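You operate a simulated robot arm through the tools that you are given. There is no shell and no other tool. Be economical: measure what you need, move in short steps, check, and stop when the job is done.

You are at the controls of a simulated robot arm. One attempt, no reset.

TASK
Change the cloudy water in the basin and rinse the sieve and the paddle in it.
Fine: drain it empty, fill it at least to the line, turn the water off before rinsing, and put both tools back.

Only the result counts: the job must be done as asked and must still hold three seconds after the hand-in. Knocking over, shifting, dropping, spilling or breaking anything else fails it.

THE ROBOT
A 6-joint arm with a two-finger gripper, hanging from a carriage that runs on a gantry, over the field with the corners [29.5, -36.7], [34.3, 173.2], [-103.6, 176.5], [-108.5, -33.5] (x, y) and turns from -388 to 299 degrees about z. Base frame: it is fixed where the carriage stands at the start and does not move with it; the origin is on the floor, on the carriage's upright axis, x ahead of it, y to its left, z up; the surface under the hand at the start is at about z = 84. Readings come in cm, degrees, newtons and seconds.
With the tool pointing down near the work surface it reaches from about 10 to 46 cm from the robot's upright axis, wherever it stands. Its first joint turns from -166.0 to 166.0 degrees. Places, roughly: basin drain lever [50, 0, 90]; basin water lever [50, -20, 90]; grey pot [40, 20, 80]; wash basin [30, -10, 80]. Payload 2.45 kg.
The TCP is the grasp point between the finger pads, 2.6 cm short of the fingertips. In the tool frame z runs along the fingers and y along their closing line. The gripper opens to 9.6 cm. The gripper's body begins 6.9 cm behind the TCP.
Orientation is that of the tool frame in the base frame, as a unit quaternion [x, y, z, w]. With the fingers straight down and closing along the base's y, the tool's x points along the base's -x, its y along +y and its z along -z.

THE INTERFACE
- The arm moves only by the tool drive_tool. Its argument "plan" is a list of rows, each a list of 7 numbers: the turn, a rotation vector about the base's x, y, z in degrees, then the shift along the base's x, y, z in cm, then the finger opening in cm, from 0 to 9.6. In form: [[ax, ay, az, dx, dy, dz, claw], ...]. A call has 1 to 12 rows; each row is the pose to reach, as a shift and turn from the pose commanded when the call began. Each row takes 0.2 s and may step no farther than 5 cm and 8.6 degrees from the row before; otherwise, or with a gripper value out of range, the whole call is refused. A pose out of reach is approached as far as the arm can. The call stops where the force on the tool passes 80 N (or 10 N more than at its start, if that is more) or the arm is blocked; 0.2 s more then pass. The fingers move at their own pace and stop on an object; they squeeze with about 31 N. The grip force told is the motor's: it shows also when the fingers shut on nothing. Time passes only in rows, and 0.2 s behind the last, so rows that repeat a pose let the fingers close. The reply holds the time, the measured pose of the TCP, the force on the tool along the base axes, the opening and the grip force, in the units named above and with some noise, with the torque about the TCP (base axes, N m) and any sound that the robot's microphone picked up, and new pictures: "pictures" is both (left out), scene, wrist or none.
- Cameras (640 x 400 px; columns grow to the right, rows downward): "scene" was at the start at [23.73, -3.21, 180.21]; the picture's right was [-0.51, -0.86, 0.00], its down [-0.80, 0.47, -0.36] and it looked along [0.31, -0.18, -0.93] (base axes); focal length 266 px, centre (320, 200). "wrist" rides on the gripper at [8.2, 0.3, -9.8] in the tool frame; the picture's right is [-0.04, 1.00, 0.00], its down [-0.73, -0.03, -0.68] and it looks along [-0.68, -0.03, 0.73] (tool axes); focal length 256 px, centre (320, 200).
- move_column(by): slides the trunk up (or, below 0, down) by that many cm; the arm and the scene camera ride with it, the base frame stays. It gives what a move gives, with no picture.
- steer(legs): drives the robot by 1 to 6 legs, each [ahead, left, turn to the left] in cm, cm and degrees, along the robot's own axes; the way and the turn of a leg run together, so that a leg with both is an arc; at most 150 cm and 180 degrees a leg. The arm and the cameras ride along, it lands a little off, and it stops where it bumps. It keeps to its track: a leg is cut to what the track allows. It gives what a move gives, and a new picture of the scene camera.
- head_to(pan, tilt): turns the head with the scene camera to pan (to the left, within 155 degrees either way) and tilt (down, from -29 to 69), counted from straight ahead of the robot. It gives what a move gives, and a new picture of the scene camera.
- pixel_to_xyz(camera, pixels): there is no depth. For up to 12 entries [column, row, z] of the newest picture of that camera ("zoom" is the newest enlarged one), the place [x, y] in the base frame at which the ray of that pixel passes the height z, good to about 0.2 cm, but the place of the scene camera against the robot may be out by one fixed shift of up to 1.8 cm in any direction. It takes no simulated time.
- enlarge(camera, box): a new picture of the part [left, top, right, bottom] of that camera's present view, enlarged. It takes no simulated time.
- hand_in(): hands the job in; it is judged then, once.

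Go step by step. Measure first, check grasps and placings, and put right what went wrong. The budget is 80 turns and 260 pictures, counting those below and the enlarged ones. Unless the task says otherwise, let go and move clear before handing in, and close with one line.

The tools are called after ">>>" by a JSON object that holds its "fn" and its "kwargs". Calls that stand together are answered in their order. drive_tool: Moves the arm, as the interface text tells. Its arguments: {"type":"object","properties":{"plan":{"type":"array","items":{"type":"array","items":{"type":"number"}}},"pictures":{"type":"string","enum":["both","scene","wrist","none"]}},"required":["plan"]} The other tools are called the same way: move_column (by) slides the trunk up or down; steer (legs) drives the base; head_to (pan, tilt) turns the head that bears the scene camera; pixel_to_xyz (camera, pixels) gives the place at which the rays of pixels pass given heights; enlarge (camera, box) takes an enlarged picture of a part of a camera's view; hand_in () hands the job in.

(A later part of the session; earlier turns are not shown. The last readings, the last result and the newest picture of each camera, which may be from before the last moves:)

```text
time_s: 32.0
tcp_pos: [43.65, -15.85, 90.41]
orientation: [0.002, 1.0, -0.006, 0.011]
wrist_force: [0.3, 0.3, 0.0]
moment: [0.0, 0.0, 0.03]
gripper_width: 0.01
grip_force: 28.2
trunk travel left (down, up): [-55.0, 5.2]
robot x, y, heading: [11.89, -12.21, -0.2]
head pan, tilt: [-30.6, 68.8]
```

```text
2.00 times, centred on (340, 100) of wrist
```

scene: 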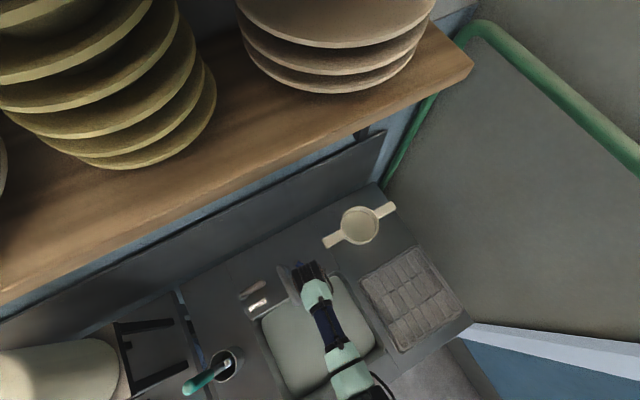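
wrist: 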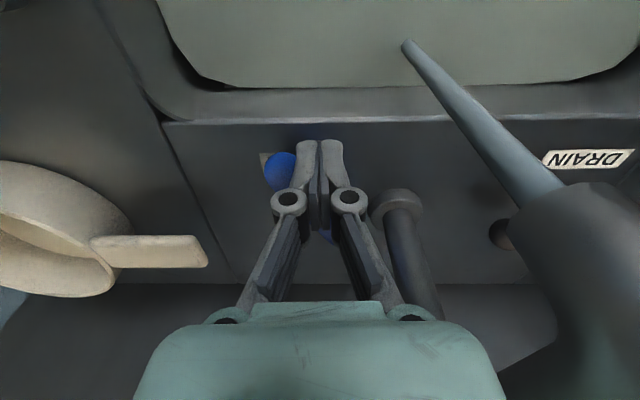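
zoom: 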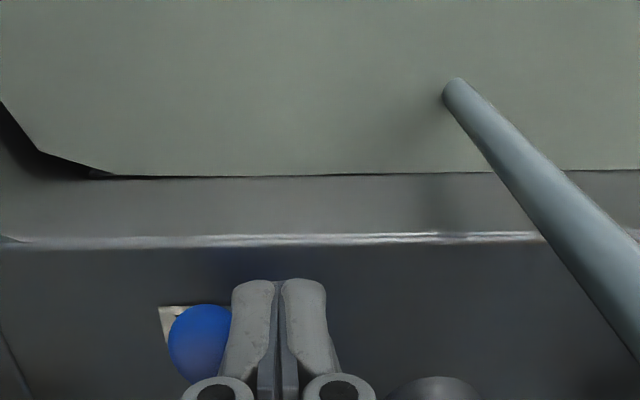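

The line is just covered. Sweeping the water lever closed now.

>>> {"fn": "drive_tool", "kwargs": {"plan": [[0, 0, 0, 0.9, -0.3, -0.8, 0], [0, 0, 0, 1.6, -1.6, -0.8, 0], [0, 0, 0, 2.6, -2.9, -0.8, 0], [0, 0, 0, 3.9, -4.0, -0.8, 0], [0, 0, 0, 5, -4.5, -0.8, 0], [0, 0, 0, 6, -4.7, -0.8, 0], [0, 0, 0, 6.6, -4.7, -0.8, 0], [0, 0, 0, 7.0, -4.7, -0.8, 0]], "pictures": "wrist"}}

```text
time_s: 33.8
tcp_pos: [49.49, -20.6, 89.1]
orientation: [0.003, 1.0, -0.006, 0.003]
wrist_force: [-35.2, -0.2, 10.9]
moment: [0.04, 0.56, 0.0]
gripper_width: 0.6
grip_force: 28.0
trunk travel left (down, up): [-55.0, 5.2]
robot x, y, heading: [12.1, -11.96, -0.5]
head pan, tilt: [-30.6, 68.8]
```

wrist: 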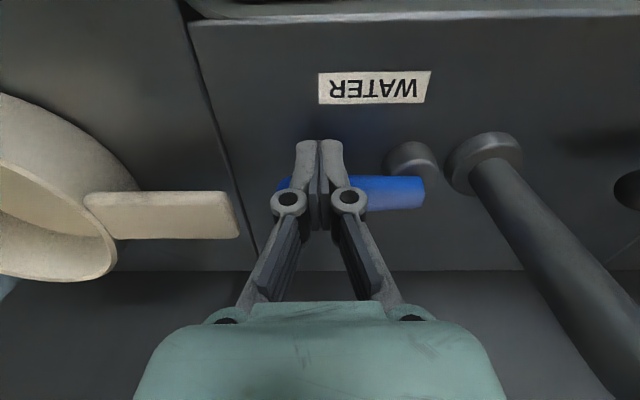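

Water lever is seated closed (-35 N). Backing off and rising for a view of the basin, line and the sieve.

>>> {"fn": "drive_tool", "kwargs": {"plan": [[0, 0, 0, -3, 0, 0.5, 0], [0, 0, 0, -4, 0, 5, 0], [0, 0, 0, -6, 0, 9.5, 0], [0, 0, 0, -9, 0, 13.5, 0], [0, 0, 0, -13, 0, 16, 4], [0, 0, 0, -17, -1, 18, 9.6], [0, 0, 0, -20, -3, 19, 9.6]]}}

```text
time_s: 35.4
tcp_pos: [30.45, -23.4, 108.26]
orientation: [0.002, 1.0, -0.006, 0.011]
wrist_force: [0.4, 0.1, 0.2]
moment: [0.01, -0.01, 0.01]
gripper_width: 9.59
grip_force: 0.1
trunk travel left (down, up): [-55.0, 5.2]
robot x, y, heading: [12.29, -11.75, -0.3]
head pan, tilt: [-30.6, 68.8]
```

scene: 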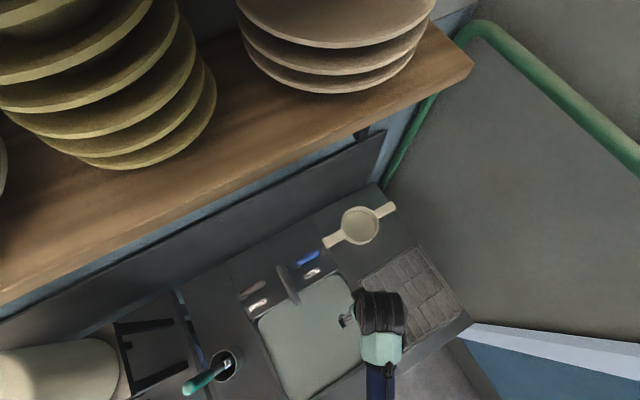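
wrist: 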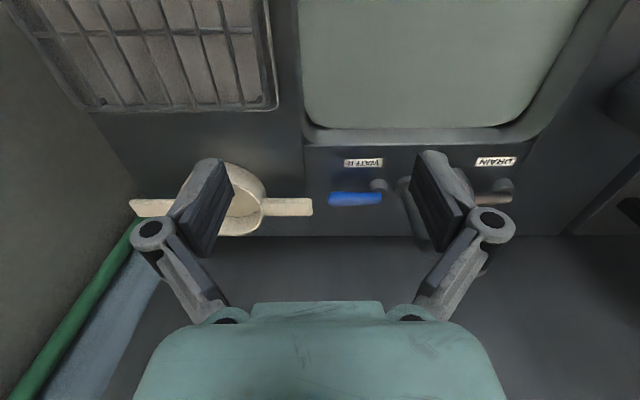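

The view is now blocked by the fingers near the sieve, but it lies at x≈52, handles to y≈-26 and -56, z≈88. Let me check the water line and the sieve in enlarged pictures.

>>> {"fn": "enlarge", "kwargs": {"camera": "wrist", "box": [290, 80, 560, 230]}}

>>> {"fn": "enlarge", "kwargs": {"camera": "scene", "box": [300, 180, 420, 260]}}

>>> {"fn": "pixel_to_xyz", "kwargs": {"camera": "scene", "pixels": [[324, 243, 88], [396, 207, 88], [341, 225, 89], [379, 226, 89], [360, 205, 89], [361, 246, 89]]}}

```text
2.37 times, centred on (425, 155) of wrist
```

zoom: 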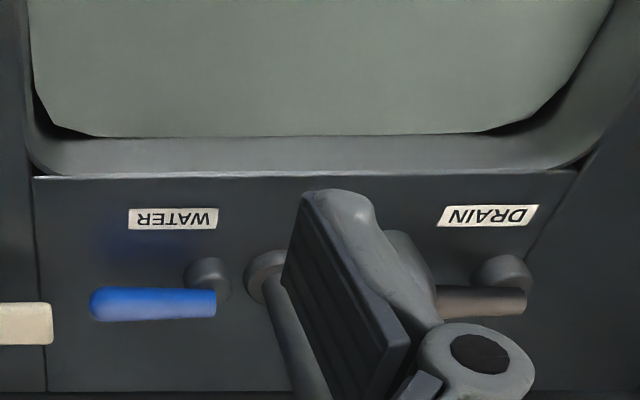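

```text
5.00 times, centred on (360, 220) of scene
```

zoom: 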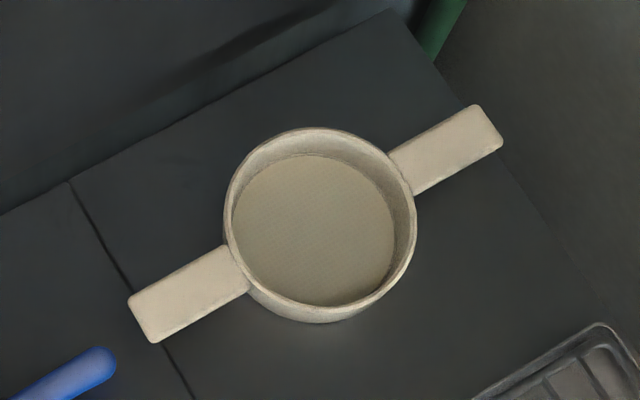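

```text
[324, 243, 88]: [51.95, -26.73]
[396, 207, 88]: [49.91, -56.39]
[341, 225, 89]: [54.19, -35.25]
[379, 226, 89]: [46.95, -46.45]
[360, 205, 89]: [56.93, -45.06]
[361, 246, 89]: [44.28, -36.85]
```

The line is covered with margin and the level is stable. The sieve is a cup about 12 cm wide with a mesh floor; I'll grip its front wall radially, so I turn the hand -90° about z and move over to (40,-38,106).

>>> {"fn": "drive_tool", "kwargs": {"plan": [[0, 0, -8.2, 0.8, -1.4, 0, 9.6], [0, 0, -16.4, 1.6, -2.8, 0, 9.6], [0, 0, -24.6, 2.4, -4.2, 0, 9.6], [0, 0, -32.8, 3.2, -5.6, 0, 9.6], [0, 0, -41, 4, -7, 0, 9.6], [0, 0, -49.2, 5, -8.4, 0, 6], [0, 0, -57.4, 6, -9.8, 0, 6], [0, 0, -65.6, 7, -11.2, 0, 6], [0, 0, -73.8, 8, -12.6, 0, 6], [0, 0, -82, 9, -14, 0, 6], [0, 0, -90, 9.5, -15, -1, 6]]}}

```text
time_s: 37.8
tcp_pos: [40.1, -38.75, 107.3]
orientation: [0.71, 0.705, -0.013, 0.003]
wrist_force: [0.6, 0.7, 0.5]
moment: [-0.03, 0.03, 0.04]
gripper_width: 5.98
grip_force: 0.1
trunk travel left (down, up): [-55.0, 5.2]
robot x, y, heading: [12.08, -11.94, -0.5]
head pan, tilt: [-30.6, 68.8]
```

scene: 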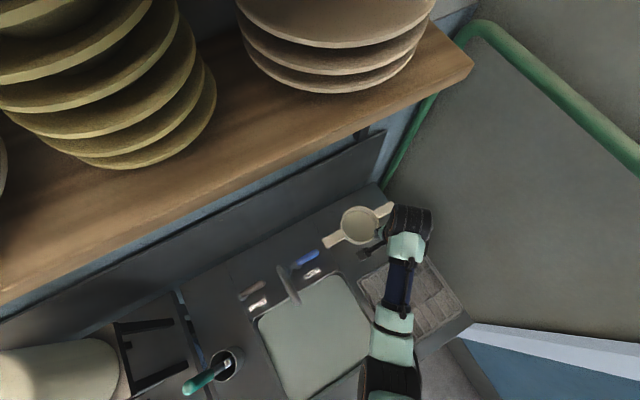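
wrist: 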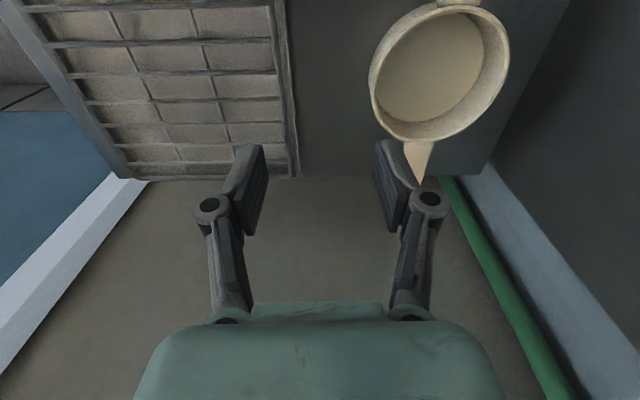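

The cup's rim spans (370,85) to (509,70) in the wrist picture. Measuring the rim and handle.

>>> {"fn": "pixel_to_xyz", "kwargs": {"camera": "wrist", "pixels": [[370, 80, 90], [509, 60, 90], [455, 8, 90], [410, 140, 90], [370, 80, 88], [509, 60, 88], [455, 8, 88], [410, 140, 88], [421, 186, 88], [385, 115, 84], [380, 68, 90], [500, 45, 90]]}}

>>> {"fn": "enlarge", "kwargs": {"camera": "wrist", "box": [340, 0, 540, 200]}}

```text
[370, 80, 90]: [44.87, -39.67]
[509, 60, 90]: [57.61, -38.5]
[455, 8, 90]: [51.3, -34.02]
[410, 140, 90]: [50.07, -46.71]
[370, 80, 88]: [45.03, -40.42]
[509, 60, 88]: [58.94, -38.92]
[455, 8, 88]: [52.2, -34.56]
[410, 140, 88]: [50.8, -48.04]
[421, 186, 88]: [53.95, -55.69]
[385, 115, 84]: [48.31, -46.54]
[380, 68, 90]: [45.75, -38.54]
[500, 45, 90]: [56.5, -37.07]
```

```text
2.00 times, centred on (440, 100) of wrist
```

zoom: 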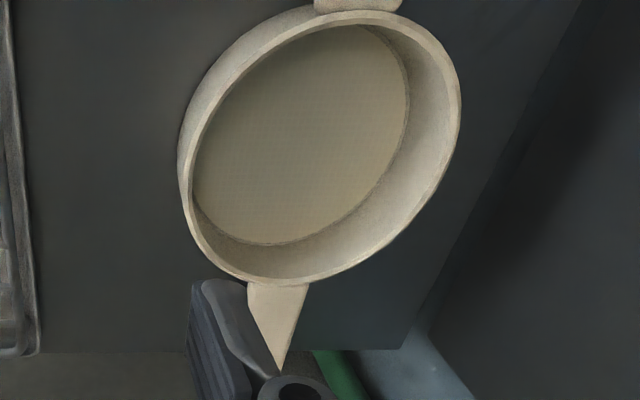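

Rim: centre about (51.2,-40.4), outer radius 6.3, top z≈90. Going to above the front wall at (45.2,-40.4), correcting a 1.5° tilt, opening 4.5 cm.

>>> {"fn": "drive_tool", "kwargs": {"plan": [[1.3, -0.8, 0, 2, -0.6, -3, 4.5], [1.3, -0.8, 0, 4, -1.2, -6, 4.5], [1.3, -0.8, 0, 5.1, -1.65, -9, 4.5], [1.3, -0.8, 0, 5.1, -1.65, -12.5, 4.5]]}}

```text
time_s: 38.8
tcp_pos: [45.27, -40.12, 94.89]
orientation: [0.709, 0.706, 0.0, 0.001]
wrist_force: [-0.1, 0.6, 0.4]
moment: [0.0, -0.01, -0.01]
gripper_width: 4.51
grip_force: 0.1
trunk travel left (down, up): [-55.0, 5.2]
robot x, y, heading: [11.65, -12.04, -0.3]
head pan, tilt: [-30.6, 68.8]
```

scene: 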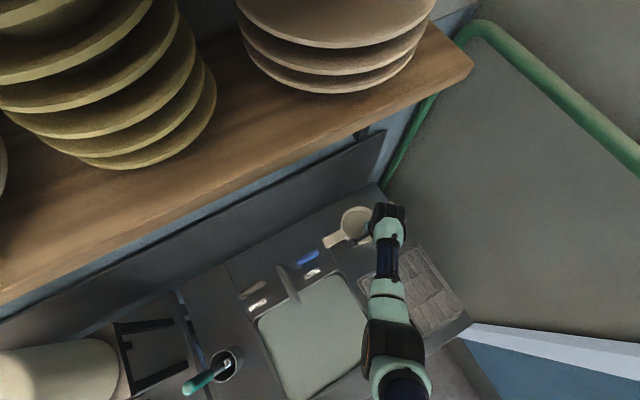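
wrist: 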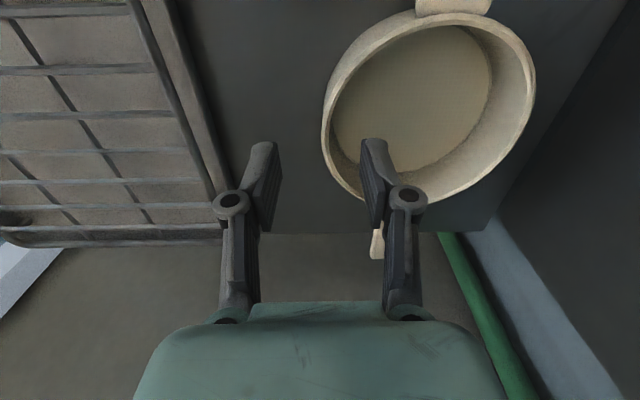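

The front wall at (325,130) lies between the two fingers (275 and 365). Lowering 6.2 cm and closing.

>>> {"fn": "drive_tool", "kwargs": {"plan": [[0, 0, 0, 0, -0.2, -3, 4.5], [0, 0, 0, 0, -0.2, -6.2, 4.5], [0, 0, 0, 0, -0.2, -6.2, 4.5]]}}

```text
time_s: 39.6
tcp_pos: [45.36, -40.44, 88.63]
orientation: [0.709, 0.705, 0.001, 0.0]
wrist_force: [0.8, -0.9, 0.2]
moment: [0.04, 0.03, 0.0]
gripper_width: 4.5
grip_force: 0.0
trunk travel left (down, up): [-55.0, 5.2]
robot x, y, heading: [11.83, -11.66, -0.4]
head pan, tilt: [-30.6, 68.8]
```

scene: 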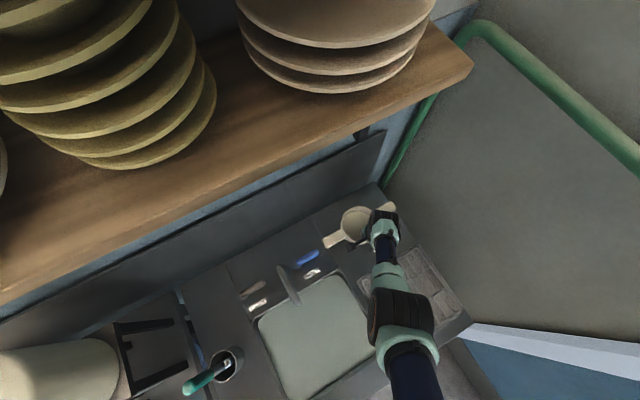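
wrist: 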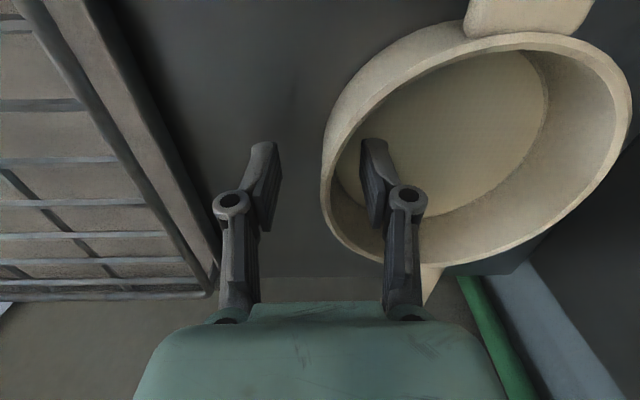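

The wall is between the fingers, slightly nearer the inner one. Closing.

>>> {"fn": "drive_tool", "kwargs": {"plan": [[0, 0, 0, 0.3, 0, 0, 2.5], [0, 0, 0, 0.3, 0, 0, 1], [0, 0, 0, 0.3, 0, 0, 0], [0, 0, 0, 0.3, 0, 0, 0], [0, 0, 0, 0.3, 0, 0, 0]], "pictures": "wrist"}}

```text
time_s: 40.8
tcp_pos: [45.65, -40.52, 88.58]
orientation: [0.708, 0.706, 0.0, 0.001]
wrist_force: [-1.2, 0.8, 5.0]
moment: [0.4, -0.56, 0.15]
gripper_width: 0.73
grip_force: 31.3
trunk travel left (down, up): [-55.0, 5.2]
robot x, y, heading: [12.03, -12.07, -0.4]
head pan, tilt: [-30.6, 68.8]
```

wrist: 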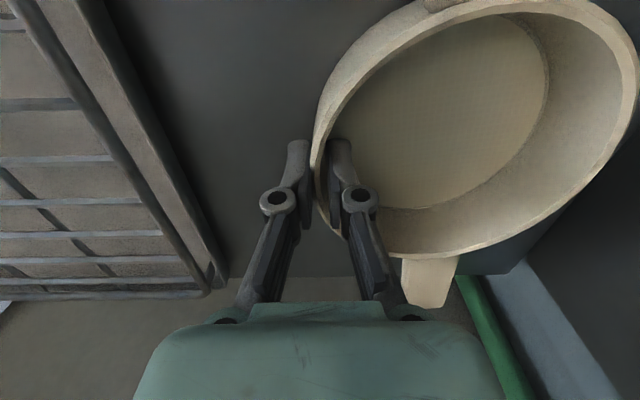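

Gripped at 0.73 cm with 31 N. Lifting 4 cm to check.

>>> {"fn": "drive_tool", "kwargs": {"plan": [[0, 0, 0, 0, 0, 2, 0], [0, 0, 0, 0, 0, 4, 0], [0, 0, 0, 0, 0, 4, 0]]}}

```text
time_s: 41.6
tcp_pos: [45.53, -40.48, 92.75]
orientation: [0.709, 0.706, -0.001, 0.0]
wrist_force: [-0.5, -0.2, -3.1]
moment: [-0.04, 0.1, 0.05]
gripper_width: 0.67
grip_force: 30.6
trunk travel left (down, up): [-55.0, 5.2]
robot x, y, heading: [11.83, -12.21, -0.2]
head pan, tilt: [-30.6, 68.8]
```

scene: 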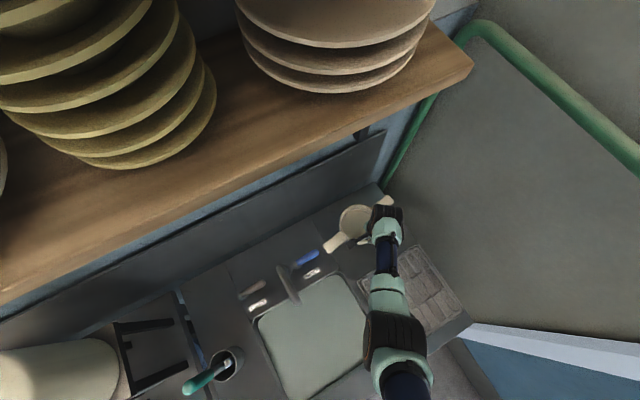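
wrist: 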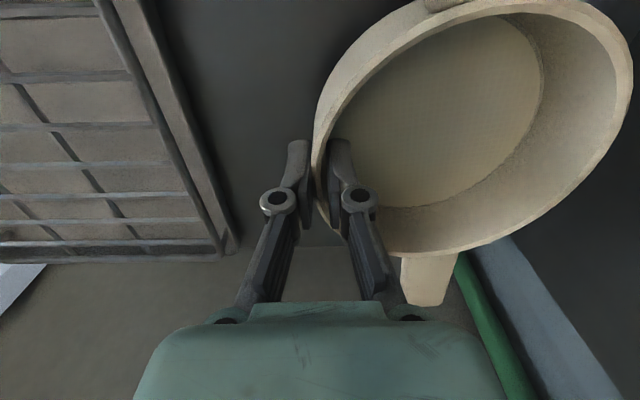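

Sieve is firmly held (3 N weight). Carrying it back at height and round to the basin, turning it 45° so the handles lie diagonally, stopping above the water.

>>> {"fn": "drive_tool", "kwargs": {"plan": [[0, 0, 0, -4.3, 0, 2.3, 0], [0, 0, 0, -8.6, 0, 4.6, 0], [0, 0, 0, -12.9, 0, 6.9, 0], [0, 0, 0, -17.2, 0, 9.2, 0], [0, 0, 0, -21.5, 0, 11.3, 0], [0, 0, 7.5, -21.5, 4.4, 11.3, 0], [0, 0, 15, -21.5, 8.8, 11.3, 0], [0, 0, 22.5, -21.5, 13.2, 11.3, 0], [0, 0, 30, -21.5, 17.6, 11.3, 0], [0, 0, 37.5, -21.5, 22, 11.3, 0], [0, 0, 45, -21.5, 26.4, 11.3, 0]]}}

```text
time_s: 44.0
tcp_pos: [23.99, -14.1, 104.1]
orientation: [0.385, 0.923, 0.001, 0.001]
wrist_force: [0.1, -0.3, -1.7]
moment: [-0.08, 0.06, -0.01]
gripper_width: 0.68
grip_force: 31.0
trunk travel left (down, up): [-55.0, 5.2]
robot x, y, heading: [12.22, -11.99, -0.2]
head pan, tilt: [-30.6, 68.8]
```

scene: 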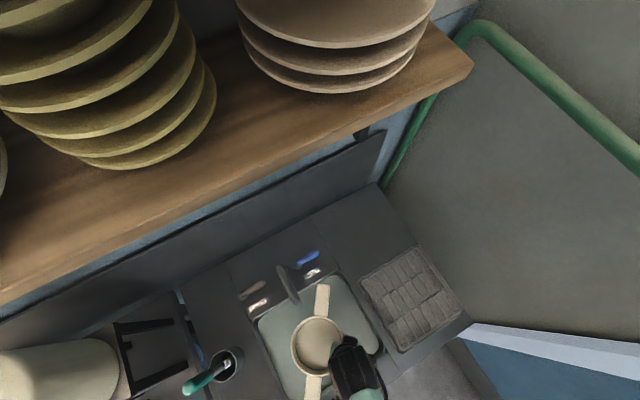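
wrist: 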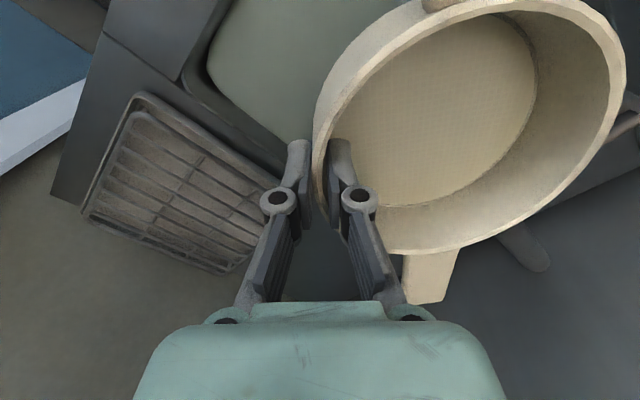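

The sieve hangs over the basin with handles diagonal. Lowering to TCP z 84 first.

>>> {"fn": "drive_tool", "kwargs": {"plan": [[0, 0, 0, 0.2, 0, -4.5, 0], [0, 0, 0, 0.4, 0, -9, 0], [0, 0, 0, 0.4, 0, -13.5, 0], [0, 0, 0, 0.4, 0, -17, 0], [0, 0, 0, 0.4, 0, -20, 0]]}}

```text
time_s: 45.2
tcp_pos: [24.55, -14.07, 83.7]
orientation: [0.386, 0.923, 0.001, 0.0]
wrist_force: [-0.4, 0.5, -1.0]
moment: [-0.06, 0.07, 0.01]
gripper_width: 0.67
grip_force: 30.6
trunk travel left (down, up): [-55.0, 5.2]
robot x, y, heading: [12.05, -12.04, -0.2]
head pan, tilt: [-30.6, 68.8]
```

scene: 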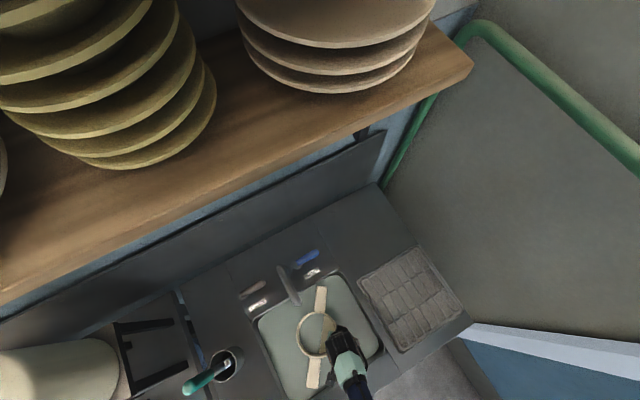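
wrist: 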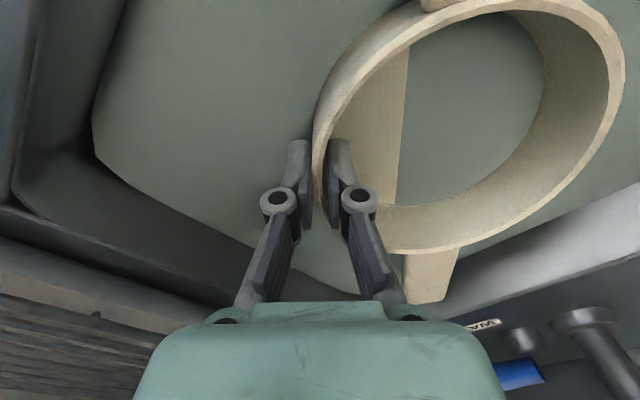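

Water (z≈79.5) already covers most of the mesh floor. Lowering further to submerge the cup, watching force, and stirring a little.

>>> {"fn": "drive_tool", "kwargs": {"plan": [[0, 0, 0, 0, 0, -1.5, 0], [0, 0, 0, 0, 0, -3, 0], [0, 0, 0, 0, 0, -4.2, 0], [0, 0, 0, 0, 0, -5.2, 0], [0, 0, 0, 0, 0, -5.2, 0]]}}

```text
time_s: 46.4
tcp_pos: [24.5, -13.96, 78.64]
orientation: [0.385, 0.923, 0.001, 0.001]
wrist_force: [-0.8, -0.1, -1.6]
moment: [-0.08, 0.07, 0.02]
gripper_width: 0.67
grip_force: 31.4
trunk travel left (down, up): [-55.0, 5.2]
robot x, y, heading: [11.84, -11.77, -0.1]
head pan, tilt: [-30.6, 68.8]
```

scene: 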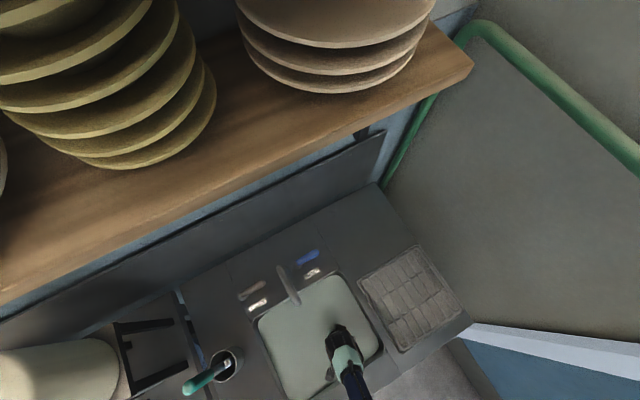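
wrist: 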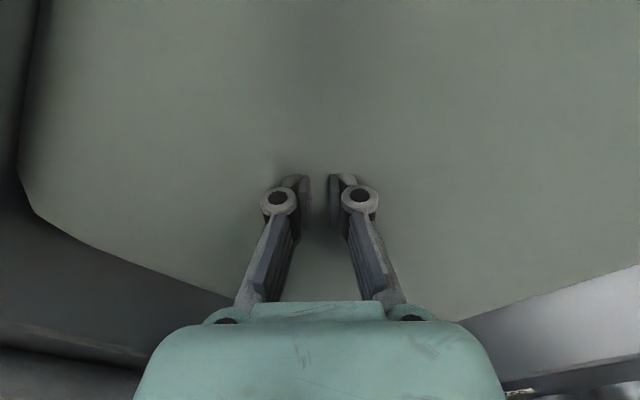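

The whole sieve is under water. Swishing it gently ±1.5 cm for a couple of seconds.

>>> {"fn": "drive_tool", "kwargs": {"plan": [[0, 0, 0, 1, 0.7, 0, 0], [0, 0, 0, 1, -0.7, 0, 0], [0, 0, 0, -1, -0.7, 0, 0], [0, 0, 0, -1, 0.7, 0, 0], [0, 0, 0, 1, 0.7, 0.5, 0], [0, 0, 0, 1, -0.7, 0, 0], [0, 0, 0, -1, -0.7, 0.5, 0], [0, 0, 0, -1, 0.7, 0, 0], [0, 0, 0, 1, 0.7, 0.5, 0], [0, 0, 0, 1, -0.7, 0, 0], [0, 0, 0, -1, 0, 0, 0], [0, 0, 0, 0, 0, 0, 0]], "pictures": "none"}}

>>> {"fn": "drive_tool", "kwargs": {"plan": [[0, 0, 0, 0, 0, 2, 0], [0, 0, 0, 0, 0, 4, 0], [0, 0, 0, 0, 0, 6, 0], [0, 0, 0, 0, 0, 8, 0], [0, 0, 0, 0, 0, 11, 0], [0, 0, 0, 0, 0, 11, 0], [0, 0, 0, 0, 0, 11, 0], [0, 0, 0, 0, 0, 11, 0], [0, 0, 0, 0, 0, 11, 0], [0, 0, 0, 0, 0, 11, 0]]}}

```text
time_s: 49.0
tcp_pos: [24.45, -14.04, 78.64]
orientation: [0.385, 0.923, 0.0, 0.0]
wrist_force: [-1.3, -0.1, -1.1]
moment: [-0.08, 0.02, -0.03]
gripper_width: 0.69
grip_force: 30.9
trunk travel left (down, up): [-55.0, 5.2]
robot x, y, heading: [12.37, -12.07, -0.1]
head pan, tilt: [-30.6, 68.8]
```

```text
time_s: 51.2
tcp_pos: [24.69, -13.97, 89.73]
orientation: [0.385, 0.923, 0.0, 0.0]
wrist_force: [-0.5, 0.7, -1.6]
moment: [-0.09, 0.07, -0.03]
gripper_width: 0.66
grip_force: 31.1
trunk travel left (down, up): [-55.0, 5.2]
robot x, y, heading: [12.01, -12.02, -0.2]
head pan, tilt: [-30.6, 68.8]
```

scene: 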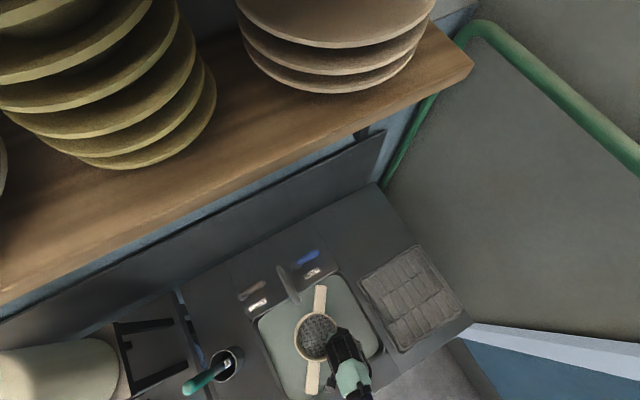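
wrist: 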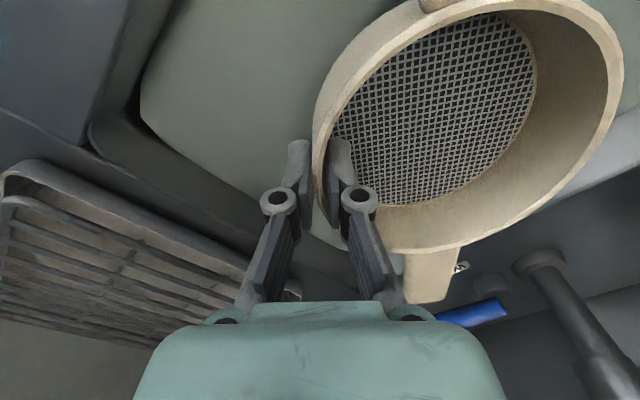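

The mesh now shows clean. Returning by the reverse path: up, turn back -45°, over to the right-hand counter.

>>> {"fn": "drive_tool", "kwargs": {"plan": [[0, 0, 0, 0, 0, 4.8, 0], [0, 0, 0, 0, 0, 9.6, 0], [0, 0, 0, 0, 0, 14.4, 0], [0, 0, -7.5, 0, -4.4, 14.4, 0], [0, 0, -15, 0, -8.8, 14.4, 0], [0, 0, -22.5, 0, -13.2, 14.4, 0], [0, 0, -30, 0, -17.6, 14.4, 0], [0, 0, -37.5, 0, -22, 14.4, 0], [0, 0, -45, 0, -26.4, 14.4, 0]], "pictures": "none"}}

>>> {"fn": "drive_tool", "kwargs": {"plan": [[0, 0, 0, 4.2, 0, -2.2, 0], [0, 0, 0, 8.4, 0, -4.4, 0], [0, 0, 0, 12.6, 0, -6.6, 0], [0, 0, 0, 16.8, 0, -8.8, 0], [0, 0, 0, 21, 0, -10.8, 0], [0, 0, 0, 21, 0, -12.5, 0]]}}

```text
time_s: 53.2
tcp_pos: [24.32, -40.39, 103.85]
orientation: [0.709, 0.705, 0.0, 0.0]
wrist_force: [-0.2, 1.5, -1.9]
moment: [-0.05, 0.14, -0.01]
gripper_width: 0.63
grip_force: 30.5
trunk travel left (down, up): [-55.0, 5.2]
robot x, y, heading: [11.62, -12.01, -0.3]
head pan, tilt: [-30.6, 68.8]
```

```text
time_s: 54.6
tcp_pos: [45.57, -40.63, 91.52]
orientation: [0.709, 0.705, -0.001, 0.0]
wrist_force: [0.9, 0.0, -1.6]
moment: [0.0, 0.13, 0.01]
gripper_width: 0.64
grip_force: 31.3
trunk travel left (down, up): [-55.0, 5.2]
robot x, y, heading: [12.5, -12.1, -0.0]
head pan, tilt: [-30.6, 68.8]
```

scene: 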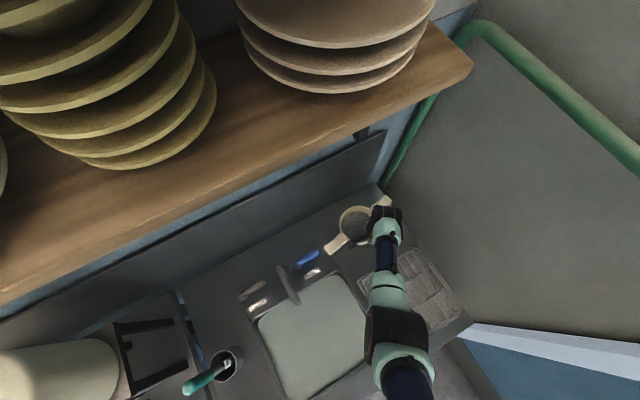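
wrist: 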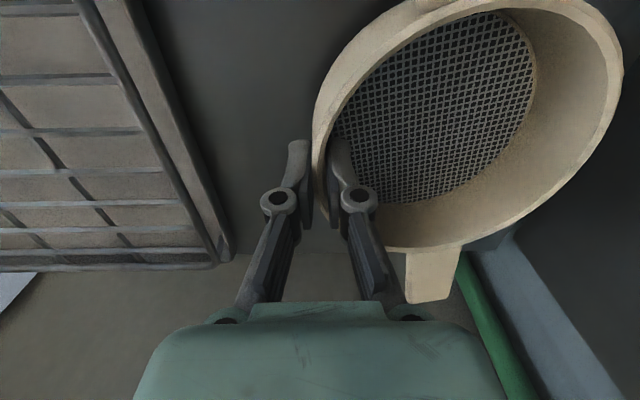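

Over its old spot. Lowering gently to z≈88.5.

>>> {"fn": "drive_tool", "kwargs": {"plan": [[0, 0, 0, 0, 0.1, -1, 0], [0, 0, 0, 0, 0.1, -2, 0], [0, 0, 0, 0, 0.1, -2.5, 0], [0, 0, 0, 0, 0.1, -2.9, 0]], "pictures": "none"}}

```text
time_s: 55.6
tcp_pos: [45.49, -40.45, 88.98]
orientation: [0.708, 0.706, 0.001, 0.001]
wrist_force: [-1.6, -1.1, 4.8]
moment: [0.22, -0.55, -0.02]
gripper_width: 0.65
grip_force: 31.4
trunk travel left (down, up): [-55.0, 5.2]
robot x, y, heading: [11.89, -11.93, -0.4]
head pan, tilt: [-30.6, 68.8]
```

Contact with the counter (4.8 N). Opening slowly and rising clear.

>>> {"fn": "drive_tool", "kwargs": {"plan": [[0, 0, 0, 0, 0, -0.1, 1], [0, 0, 0, 0, 0, -0.1, 2], [0, 0, 0, 0, 0, -0.1, 3.6], [0, 0, 0, 0, 0, 0, 3.6], [0, 0, 0, 0, 0, 3, 3.6], [0, 0, 0, 0, 0, 7, 3.6], [0, 0, 0, -3, 0, 11, 3.6], [0, 0, 0, -6, 0, 15, 3.6]]}}

```text
time_s: 57.4
tcp_pos: [39.39, -40.41, 103.8]
orientation: [0.708, 0.707, 0.0, -0.001]
wrist_force: [0.7, -0.6, 0.0]
moment: [0.0, 0.0, 0.0]
gripper_width: 3.59
grip_force: 0.1
trunk travel left (down, up): [-55.0, 5.2]
robot x, y, heading: [11.81, -11.83, -0.5]
head pan, tilt: [-30.6, 68.8]
```

scene: 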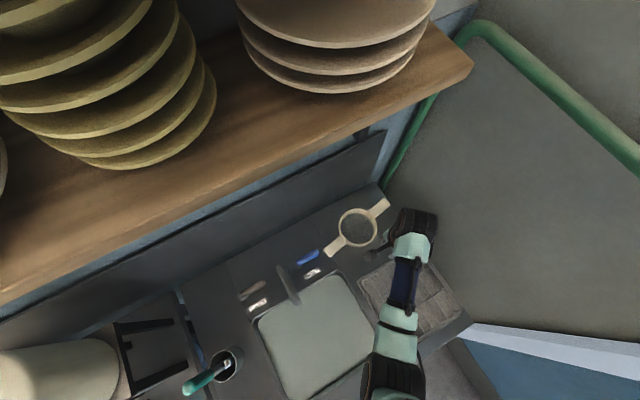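
wrist: 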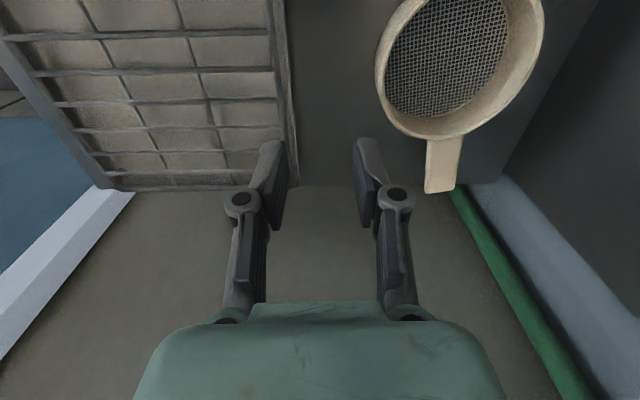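

Sieve stands flat again but looks turned about 10° from its original pose. Measuring it.

>>> {"fn": "enlarge", "kwargs": {"camera": "scene", "box": [300, 180, 420, 260]}}

>>> {"fn": "pixel_to_xyz", "kwargs": {"camera": "scene", "pixels": [[328, 252, 88], [385, 203, 88], [358, 207, 89], [359, 248, 89], [339, 229, 89], [378, 226, 89]]}}

```text
5.00 times, centred on (360, 220) of scene
```

zoom: 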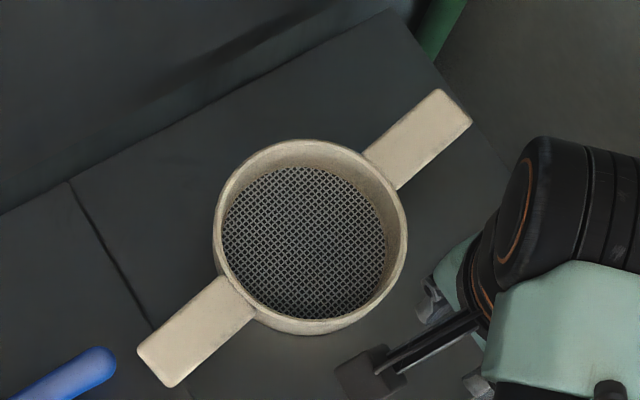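

```text
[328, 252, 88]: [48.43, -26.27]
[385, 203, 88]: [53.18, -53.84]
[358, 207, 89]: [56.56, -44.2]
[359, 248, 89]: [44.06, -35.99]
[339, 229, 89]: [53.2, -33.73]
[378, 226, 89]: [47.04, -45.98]
```

It's turned about 12° clockwise-short and shifted ~0.9 cm versus the start. I'll regrip the same wall point, turn it back by -12° and re-set it.

>>> {"fn": "drive_tool", "kwargs": {"plan": [[0, 0, 0, 3, 0, -4, 3.6], [0, 0, 0, 6, 0, -8, 3.6], [0, 0, 0, 6, 0, -12, 3.6], [0, 0, 0, 6, 0, -15, 3.6], [0, 0, 0, 6, 0, -15, 2], [0, 0, 0, 6, 0, -15, 0], [0, 0, 0, 6, 0, -15, 0], [0, 0, 0, 6, 0, -15, 0], [0, 0, 0, 6, 0, -14, 0]], "pictures": "wrist"}}

```text
time_s: 59.4
tcp_pos: [45.41, -40.46, 89.83]
orientation: [0.708, 0.706, 0.0, 0.0]
wrist_force: [-0.4, -0.1, -1.8]
moment: [0.0, 0.14, 0.01]
gripper_width: 0.64
grip_force: 30.8
trunk travel left (down, up): [-55.0, 5.2]
robot x, y, heading: [11.95, -12.17, -0.3]
head pan, tilt: [-30.6, 68.8]
```

wrist: 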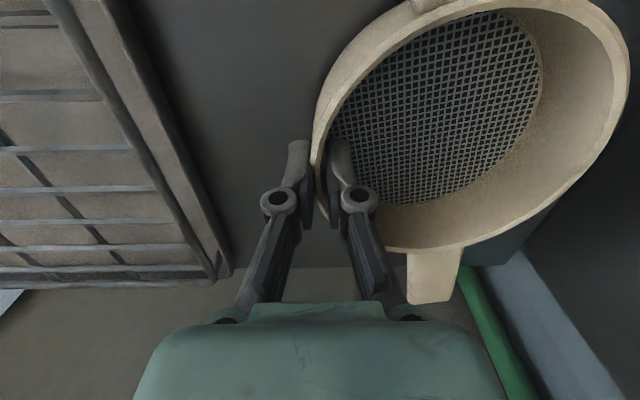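

Held again. Turning -12° with a small shift, and setting down.

>>> {"fn": "drive_tool", "kwargs": {"plan": [[0, 0, -6, 0.1, 0.2, 0, 0], [0, 0, -12, 0.2, 0.4, 0, 0], [0, 0, -12, 0.2, 0.4, -0.6, 0], [0, 0, -12, 0.2, 0.4, -1.1, 0], [0, 0, -12, 0.2, 0.4, -1.3, 0], [0, 0, -12, 0.2, 0.4, -1.3, 1], [0, 0, -12, 0.2, 0.4, -1.3, 2.2], [0, 0, -12, 0.2, 0.4, -1.3, 3.6], [0, 0, -12, 0.2, 0.4, 2, 3.6], [0, 0, -12, 0.2, 0.4, 6, 3.6], [0, 0, -12, -3, 0.4, 10, 3.6], [0, 0, -12, -6, 0.4, 13.5, 3.6]]}}

>>> {"fn": "enlarge", "kwargs": {"camera": "scene", "box": [300, 180, 420, 260]}}

```text
refused: row 11 steps farther than a row can; nothing moved
```

```text
5.00 times, centred on (360, 220) of scene
```

zoom: 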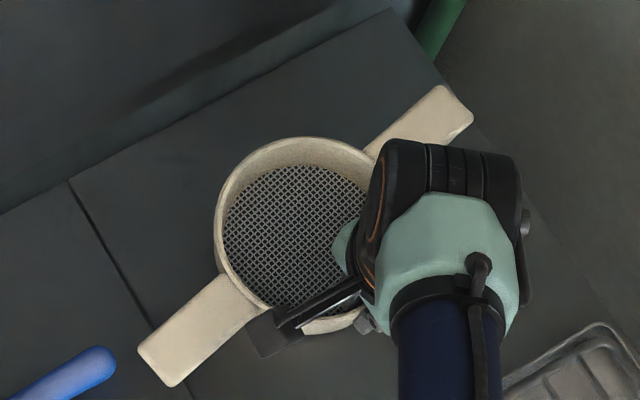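

One step was a hair too long; same plan with a shorter retreat.

>>> {"fn": "drive_tool", "kwargs": {"plan": [[0, 0, -6, 0.1, 0.2, 0, 0], [0, 0, -12, 0.2, 0.4, 0, 0], [0, 0, -12, 0.2, 0.4, -0.6, 0], [0, 0, -12, 0.2, 0.4, -1.1, 0], [0, 0, -12, 0.2, 0.4, -1.3, 0], [0, 0, -12, 0.2, 0.4, -1.3, 1], [0, 0, -12, 0.2, 0.4, -1.3, 2.2], [0, 0, -12, 0.2, 0.4, -1.3, 3.6], [0, 0, -12, 0.2, 0.4, 2, 3.6], [0, 0, -12, 0.2, 0.4, 6, 3.6], [0, 0, -12, -2, 0.4, 10, 3.6], [0, 0, -12, -5, 0.4, 13.5, 3.6]]}}

>>> {"fn": "enlarge", "kwargs": {"camera": "scene", "box": [300, 180, 420, 260]}}

```text
time_s: 62.0
tcp_pos: [40.58, -39.84, 103.42]
orientation: [0.779, 0.627, 0.001, -0.001]
wrist_force: [-0.1, 1.2, 0.7]
moment: [0.0, -0.02, 0.02]
gripper_width: 3.61
grip_force: 0.0
trunk travel left (down, up): [-55.0, 5.2]
robot x, y, heading: [11.94, -12.22, -0.4]
head pan, tilt: [-30.6, 68.8]
```

scene: 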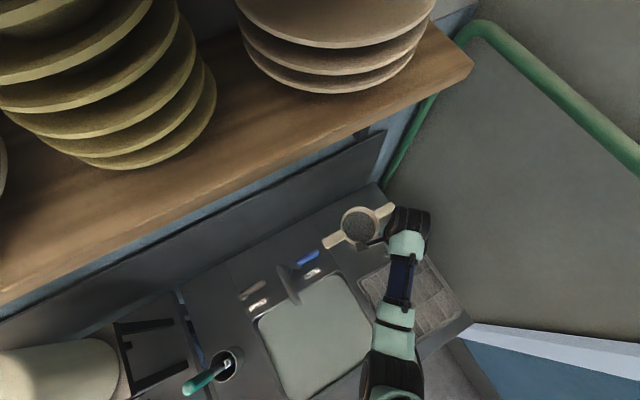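
wrist: 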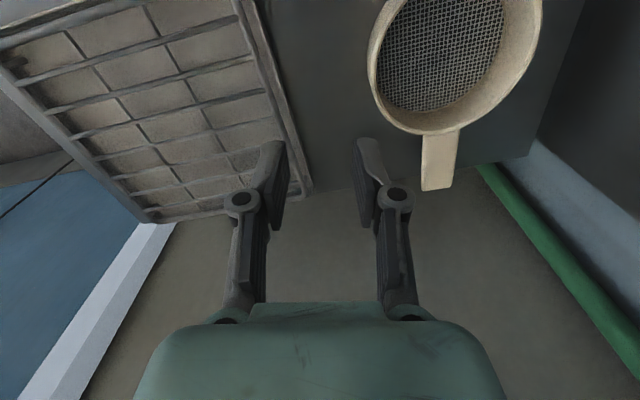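

```text
5.00 times, centred on (360, 220) of scene
```

zoom: 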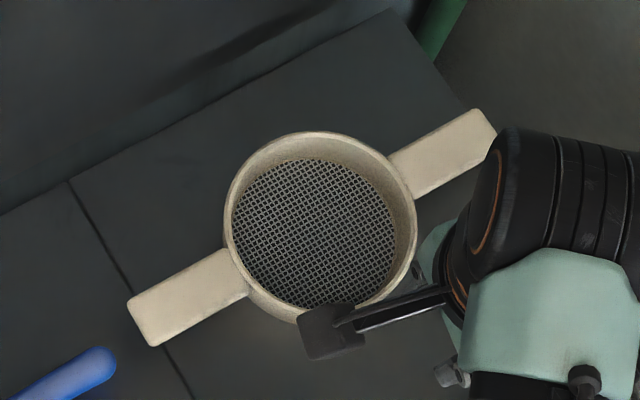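

The sieve is back just as at the start. Next the paddle: in the scene picture its handle runs from pot mouth (229,362) to (187,390), radial from the nadir, so it stands about upright. Measuring its height.

>>> {"fn": "pixel_to_xyz", "kwargs": {"camera": "scene", "pixels": [[186, 391, 100], [186, 391, 105], [186, 391, 110], [186, 391, 115], [229, 362, 92], [229, 362, 95], [211, 374, 98], [211, 374, 102]]}}

>>> {"fn": "enlarge", "kwargs": {"camera": "scene", "box": [160, 320, 280, 400]}}

```text
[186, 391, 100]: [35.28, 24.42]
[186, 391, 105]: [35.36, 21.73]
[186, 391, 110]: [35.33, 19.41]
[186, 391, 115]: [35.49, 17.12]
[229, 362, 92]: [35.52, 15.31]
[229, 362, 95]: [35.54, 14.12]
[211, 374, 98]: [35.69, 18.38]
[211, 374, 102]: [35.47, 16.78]
```

```text
5.00 times, centred on (220, 360) of scene
```

zoom: 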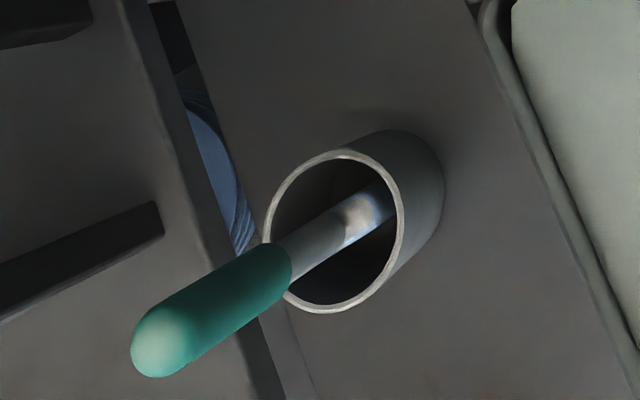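

Paddle handle: x≈36.5, y≈17-18, top around z 112. I'll turn the hand back to neutral and go to the front-left to view the pot.

>>> {"fn": "drive_tool", "kwargs": {"plan": [[0, 0, 8.5, -2, 2, 0.4, 5], [0, 0, 17, -4, 4, 0.8, 5], [0, 0, 25.5, -6, 6.5, 1.2, 5], [0, 0, 34, -8, 9, 1.6, 5], [0, 0, 42.5, -10, 12, 2, 5], [0, 0, 51, -12, 15, 2.4, 5], [0, 0, 59.5, -14, 18, 2.8, 5], [0, 0, 68, -15, 21, 3.2, 5], [0, 0, 76.5, -16, 24.5, 3.6, 5], [0, 0, 85, -16, 28, 4, 5], [0, 0, 93.5, -16, 32, 4.5, 5], [0, 0, 102, -16, 36, 5, 6]], "pictures": "none"}}

>>> {"fn": "drive_tool", "kwargs": {"plan": [[0, 0, 0, 0, 4.5, 0, 6], [0, 0, 0, 0, 9, 0, 6], [0, 0, 0, 0, 13.5, 0, 6], [0, 0, 0, 0, 18, 0, 6], [0, 0, 0, 0, 20.5, 0, 6]]}}

```text
time_s: 64.6
tcp_pos: [24.02, -4.04, 108.21]
orientation: [0.002, 1.0, 0.0, 0.0]
wrist_force: [0.2, -0.7, -0.2]
moment: [-0.02, -0.03, 0.01]
gripper_width: 6.03
grip_force: 0.2
trunk travel left (down, up): [-55.0, 5.2]
robot x, y, heading: [11.7, -12.14, -0.4]
head pan, tilt: [-30.6, 68.8]
```

```text
time_s: 65.8
tcp_pos: [24.55, 16.64, 108.37]
orientation: [0.003, 1.0, 0.001, -0.001]
wrist_force: [-0.7, 0.9, 0.4]
moment: [-0.01, -0.02, 0.01]
gripper_width: 6.01
grip_force: 0.1
trunk travel left (down, up): [-55.0, 5.2]
robot x, y, heading: [11.74, -12.06, -0.3]
head pan, tilt: [-30.6, 68.8]
```

scene: 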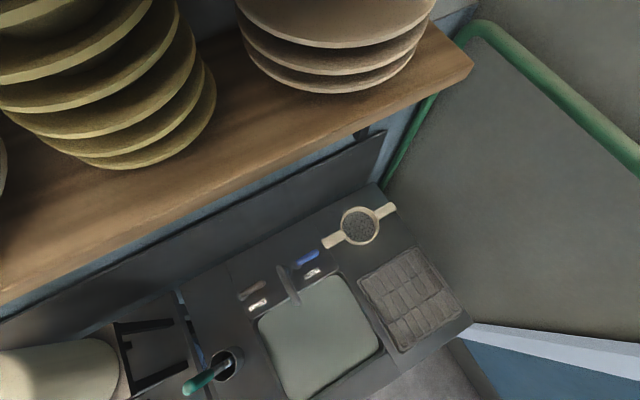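
wrist: 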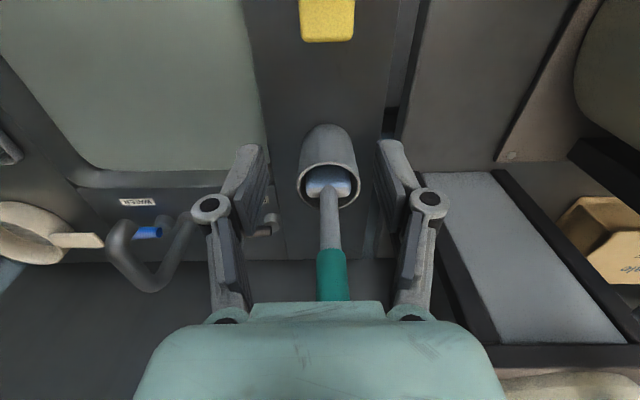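

The pot mouth is at (328,185) with the shaft rising straight through (331,250), well in line with the fingers. Measuring.

>>> {"fn": "pixel_to_xyz", "kwargs": {"camera": "wrist", "pixels": [[328, 183, 94], [328, 183, 96], [328, 140, 84], [331, 250, 100], [331, 250, 104], [331, 250, 98], [332, 298, 104], [332, 298, 108], [329, 210, 96], [329, 210, 98], [300, 180, 95], [359, 180, 95]]}}

>>> {"fn": "enlarge", "kwargs": {"camera": "wrist", "box": [260, 110, 400, 310]}}

```text
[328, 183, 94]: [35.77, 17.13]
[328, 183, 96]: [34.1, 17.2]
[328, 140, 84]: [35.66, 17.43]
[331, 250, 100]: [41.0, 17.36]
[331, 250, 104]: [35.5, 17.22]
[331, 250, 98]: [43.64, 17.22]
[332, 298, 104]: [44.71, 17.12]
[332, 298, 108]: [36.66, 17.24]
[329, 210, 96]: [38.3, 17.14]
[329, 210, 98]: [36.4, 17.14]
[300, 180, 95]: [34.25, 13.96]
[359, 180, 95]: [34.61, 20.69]
```

```text
2.00 times, centred on (330, 210) of wrist
```

zoom: 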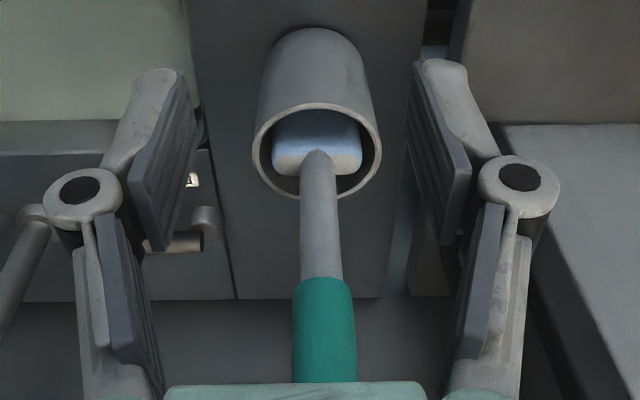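

Pot centre ≈(36,17.2), mouth z≈95; teal grip from z≈103.5 up to ~115. To lift the blade clear I need about 12 cm of height, so I raise the trunk, pitch the hand 40° forward (approach from the -x side) and test the reach at z≈118.

>>> {"fn": "move_column", "kwargs": {"by": 5}}

>>> {"fn": "drive_tool", "kwargs": {"plan": [[0, -8, 0, 0, 0, 0, 6], [0, -16, 0, 0, 0.2, 1, 6], [0, -24, 0, 0, 0.4, 2, 6], [0, -32, 0, 0, 0.5, 4, 6], [0, -40, 0, 0, 0.5, 6, 6]]}}

```text
time_s: 66.7
tcp_pos: [24.5, 16.63, 113.3]
orientation: [0.003, 1.0, 0.0, 0.0]
wrist_force: [-0.3, 0.0, 0.1]
moment: [0.02, 0.01, 0.01]
gripper_width: 6.02
grip_force: 0.0
trunk travel left (down, up): [-60.0, 0.2]
robot x, y, heading: [11.79, -11.87, -0.4]
head pan, tilt: [-30.6, 68.8]
```

```text
time_s: 67.9
tcp_pos: [24.32, 17.1, 119.33]
orientation: [0.002, 0.939, 0.002, 0.343]
wrist_force: [0.3, -0.1, 0.1]
moment: [0.01, -0.01, 0.0]
gripper_width: 6.0
grip_force: 0.0
trunk travel left (down, up): [-60.0, 0.2]
robot x, y, heading: [11.96, -12.09, -0.4]
head pan, tilt: [-30.6, 68.8]
```

scene: 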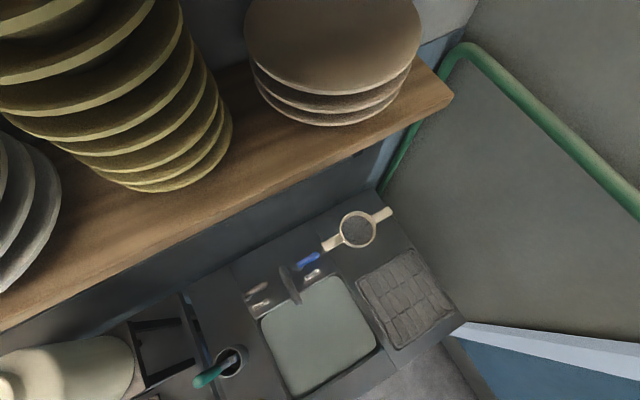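
wrist: 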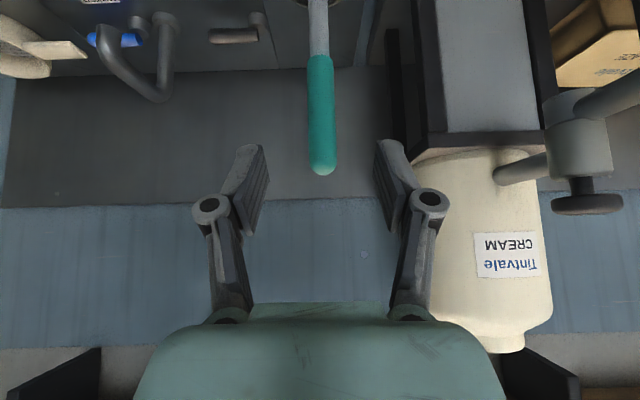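

Height 119 is reachable. The handle's teal grip now shows from (318,55) to (322,172); finding its top height.

>>> {"fn": "pixel_to_xyz", "kwargs": {"camera": "wrist", "pixels": [[322, 172, 112], [322, 172, 114], [322, 172, 116], [318, 55, 103], [318, 55, 104], [318, 10, 98], [318, 10, 96], [308, 120, 110], [335, 120, 110]]}}

```text
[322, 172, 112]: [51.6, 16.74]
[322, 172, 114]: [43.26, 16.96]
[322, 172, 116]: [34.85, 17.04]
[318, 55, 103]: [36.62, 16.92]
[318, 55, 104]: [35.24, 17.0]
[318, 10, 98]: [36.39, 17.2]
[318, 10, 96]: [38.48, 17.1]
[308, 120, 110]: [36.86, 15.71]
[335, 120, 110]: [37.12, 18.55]
```

Handle axis ≈(36.4,17.05), top z≈115.5. Lowering to z 108 and moving forward to straddle the grip.

>>> {"fn": "drive_tool", "kwargs": {"plan": [[0, -40, 0, 0, 0, -4, 6], [0, -40, 0, 0, 0, -8, 6], [0, -40, 0, 0, 0, -11.3, 6], [0, -40, 0, 4, -0.05, -11.3, 6], [0, -40, 0, 8, -0.05, -11.3, 6], [0, -40, 0, 12, -0.05, -11.3, 6]], "pictures": "none"}}

```text
refused: row 1 steps farther than a row can; nothing moved
```

Turns count from the current pose; resending with zero turn.

>>> {"fn": "drive_tool", "kwargs": {"plan": [[0, 0, 0, 0, 0, -4, 6], [0, 0, 0, 0, 0, -8, 6], [0, 0, 0, 0, 0, -11.3, 6], [0, 0, 0, 4, -0.05, -11.3, 6], [0, 0, 0, 8, -0.05, -11.3, 6], [0, 0, 0, 12, -0.05, -11.3, 6]]}}

```text
time_s: 69.3
tcp_pos: [36.45, 17.03, 108.02]
orientation: [0.002, 0.939, 0.001, 0.343]
wrist_force: [0.7, 0.2, -0.4]
moment: [0.0, -0.03, 0.02]
gripper_width: 6.02
grip_force: 0.1
trunk travel left (down, up): [-60.0, 0.2]
robot x, y, heading: [11.89, -11.95, -0.4]
head pan, tilt: [-30.6, 68.8]
```

scene: 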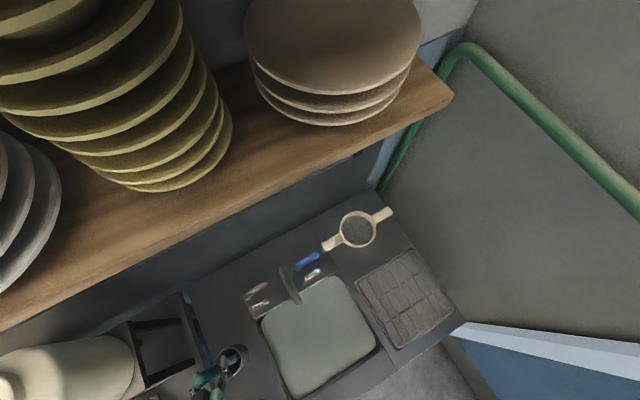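
wrist: 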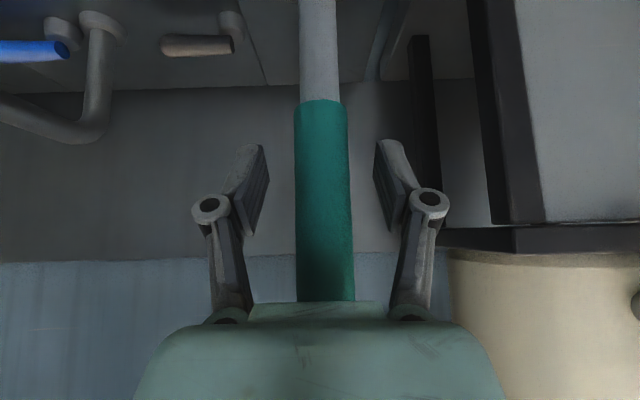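

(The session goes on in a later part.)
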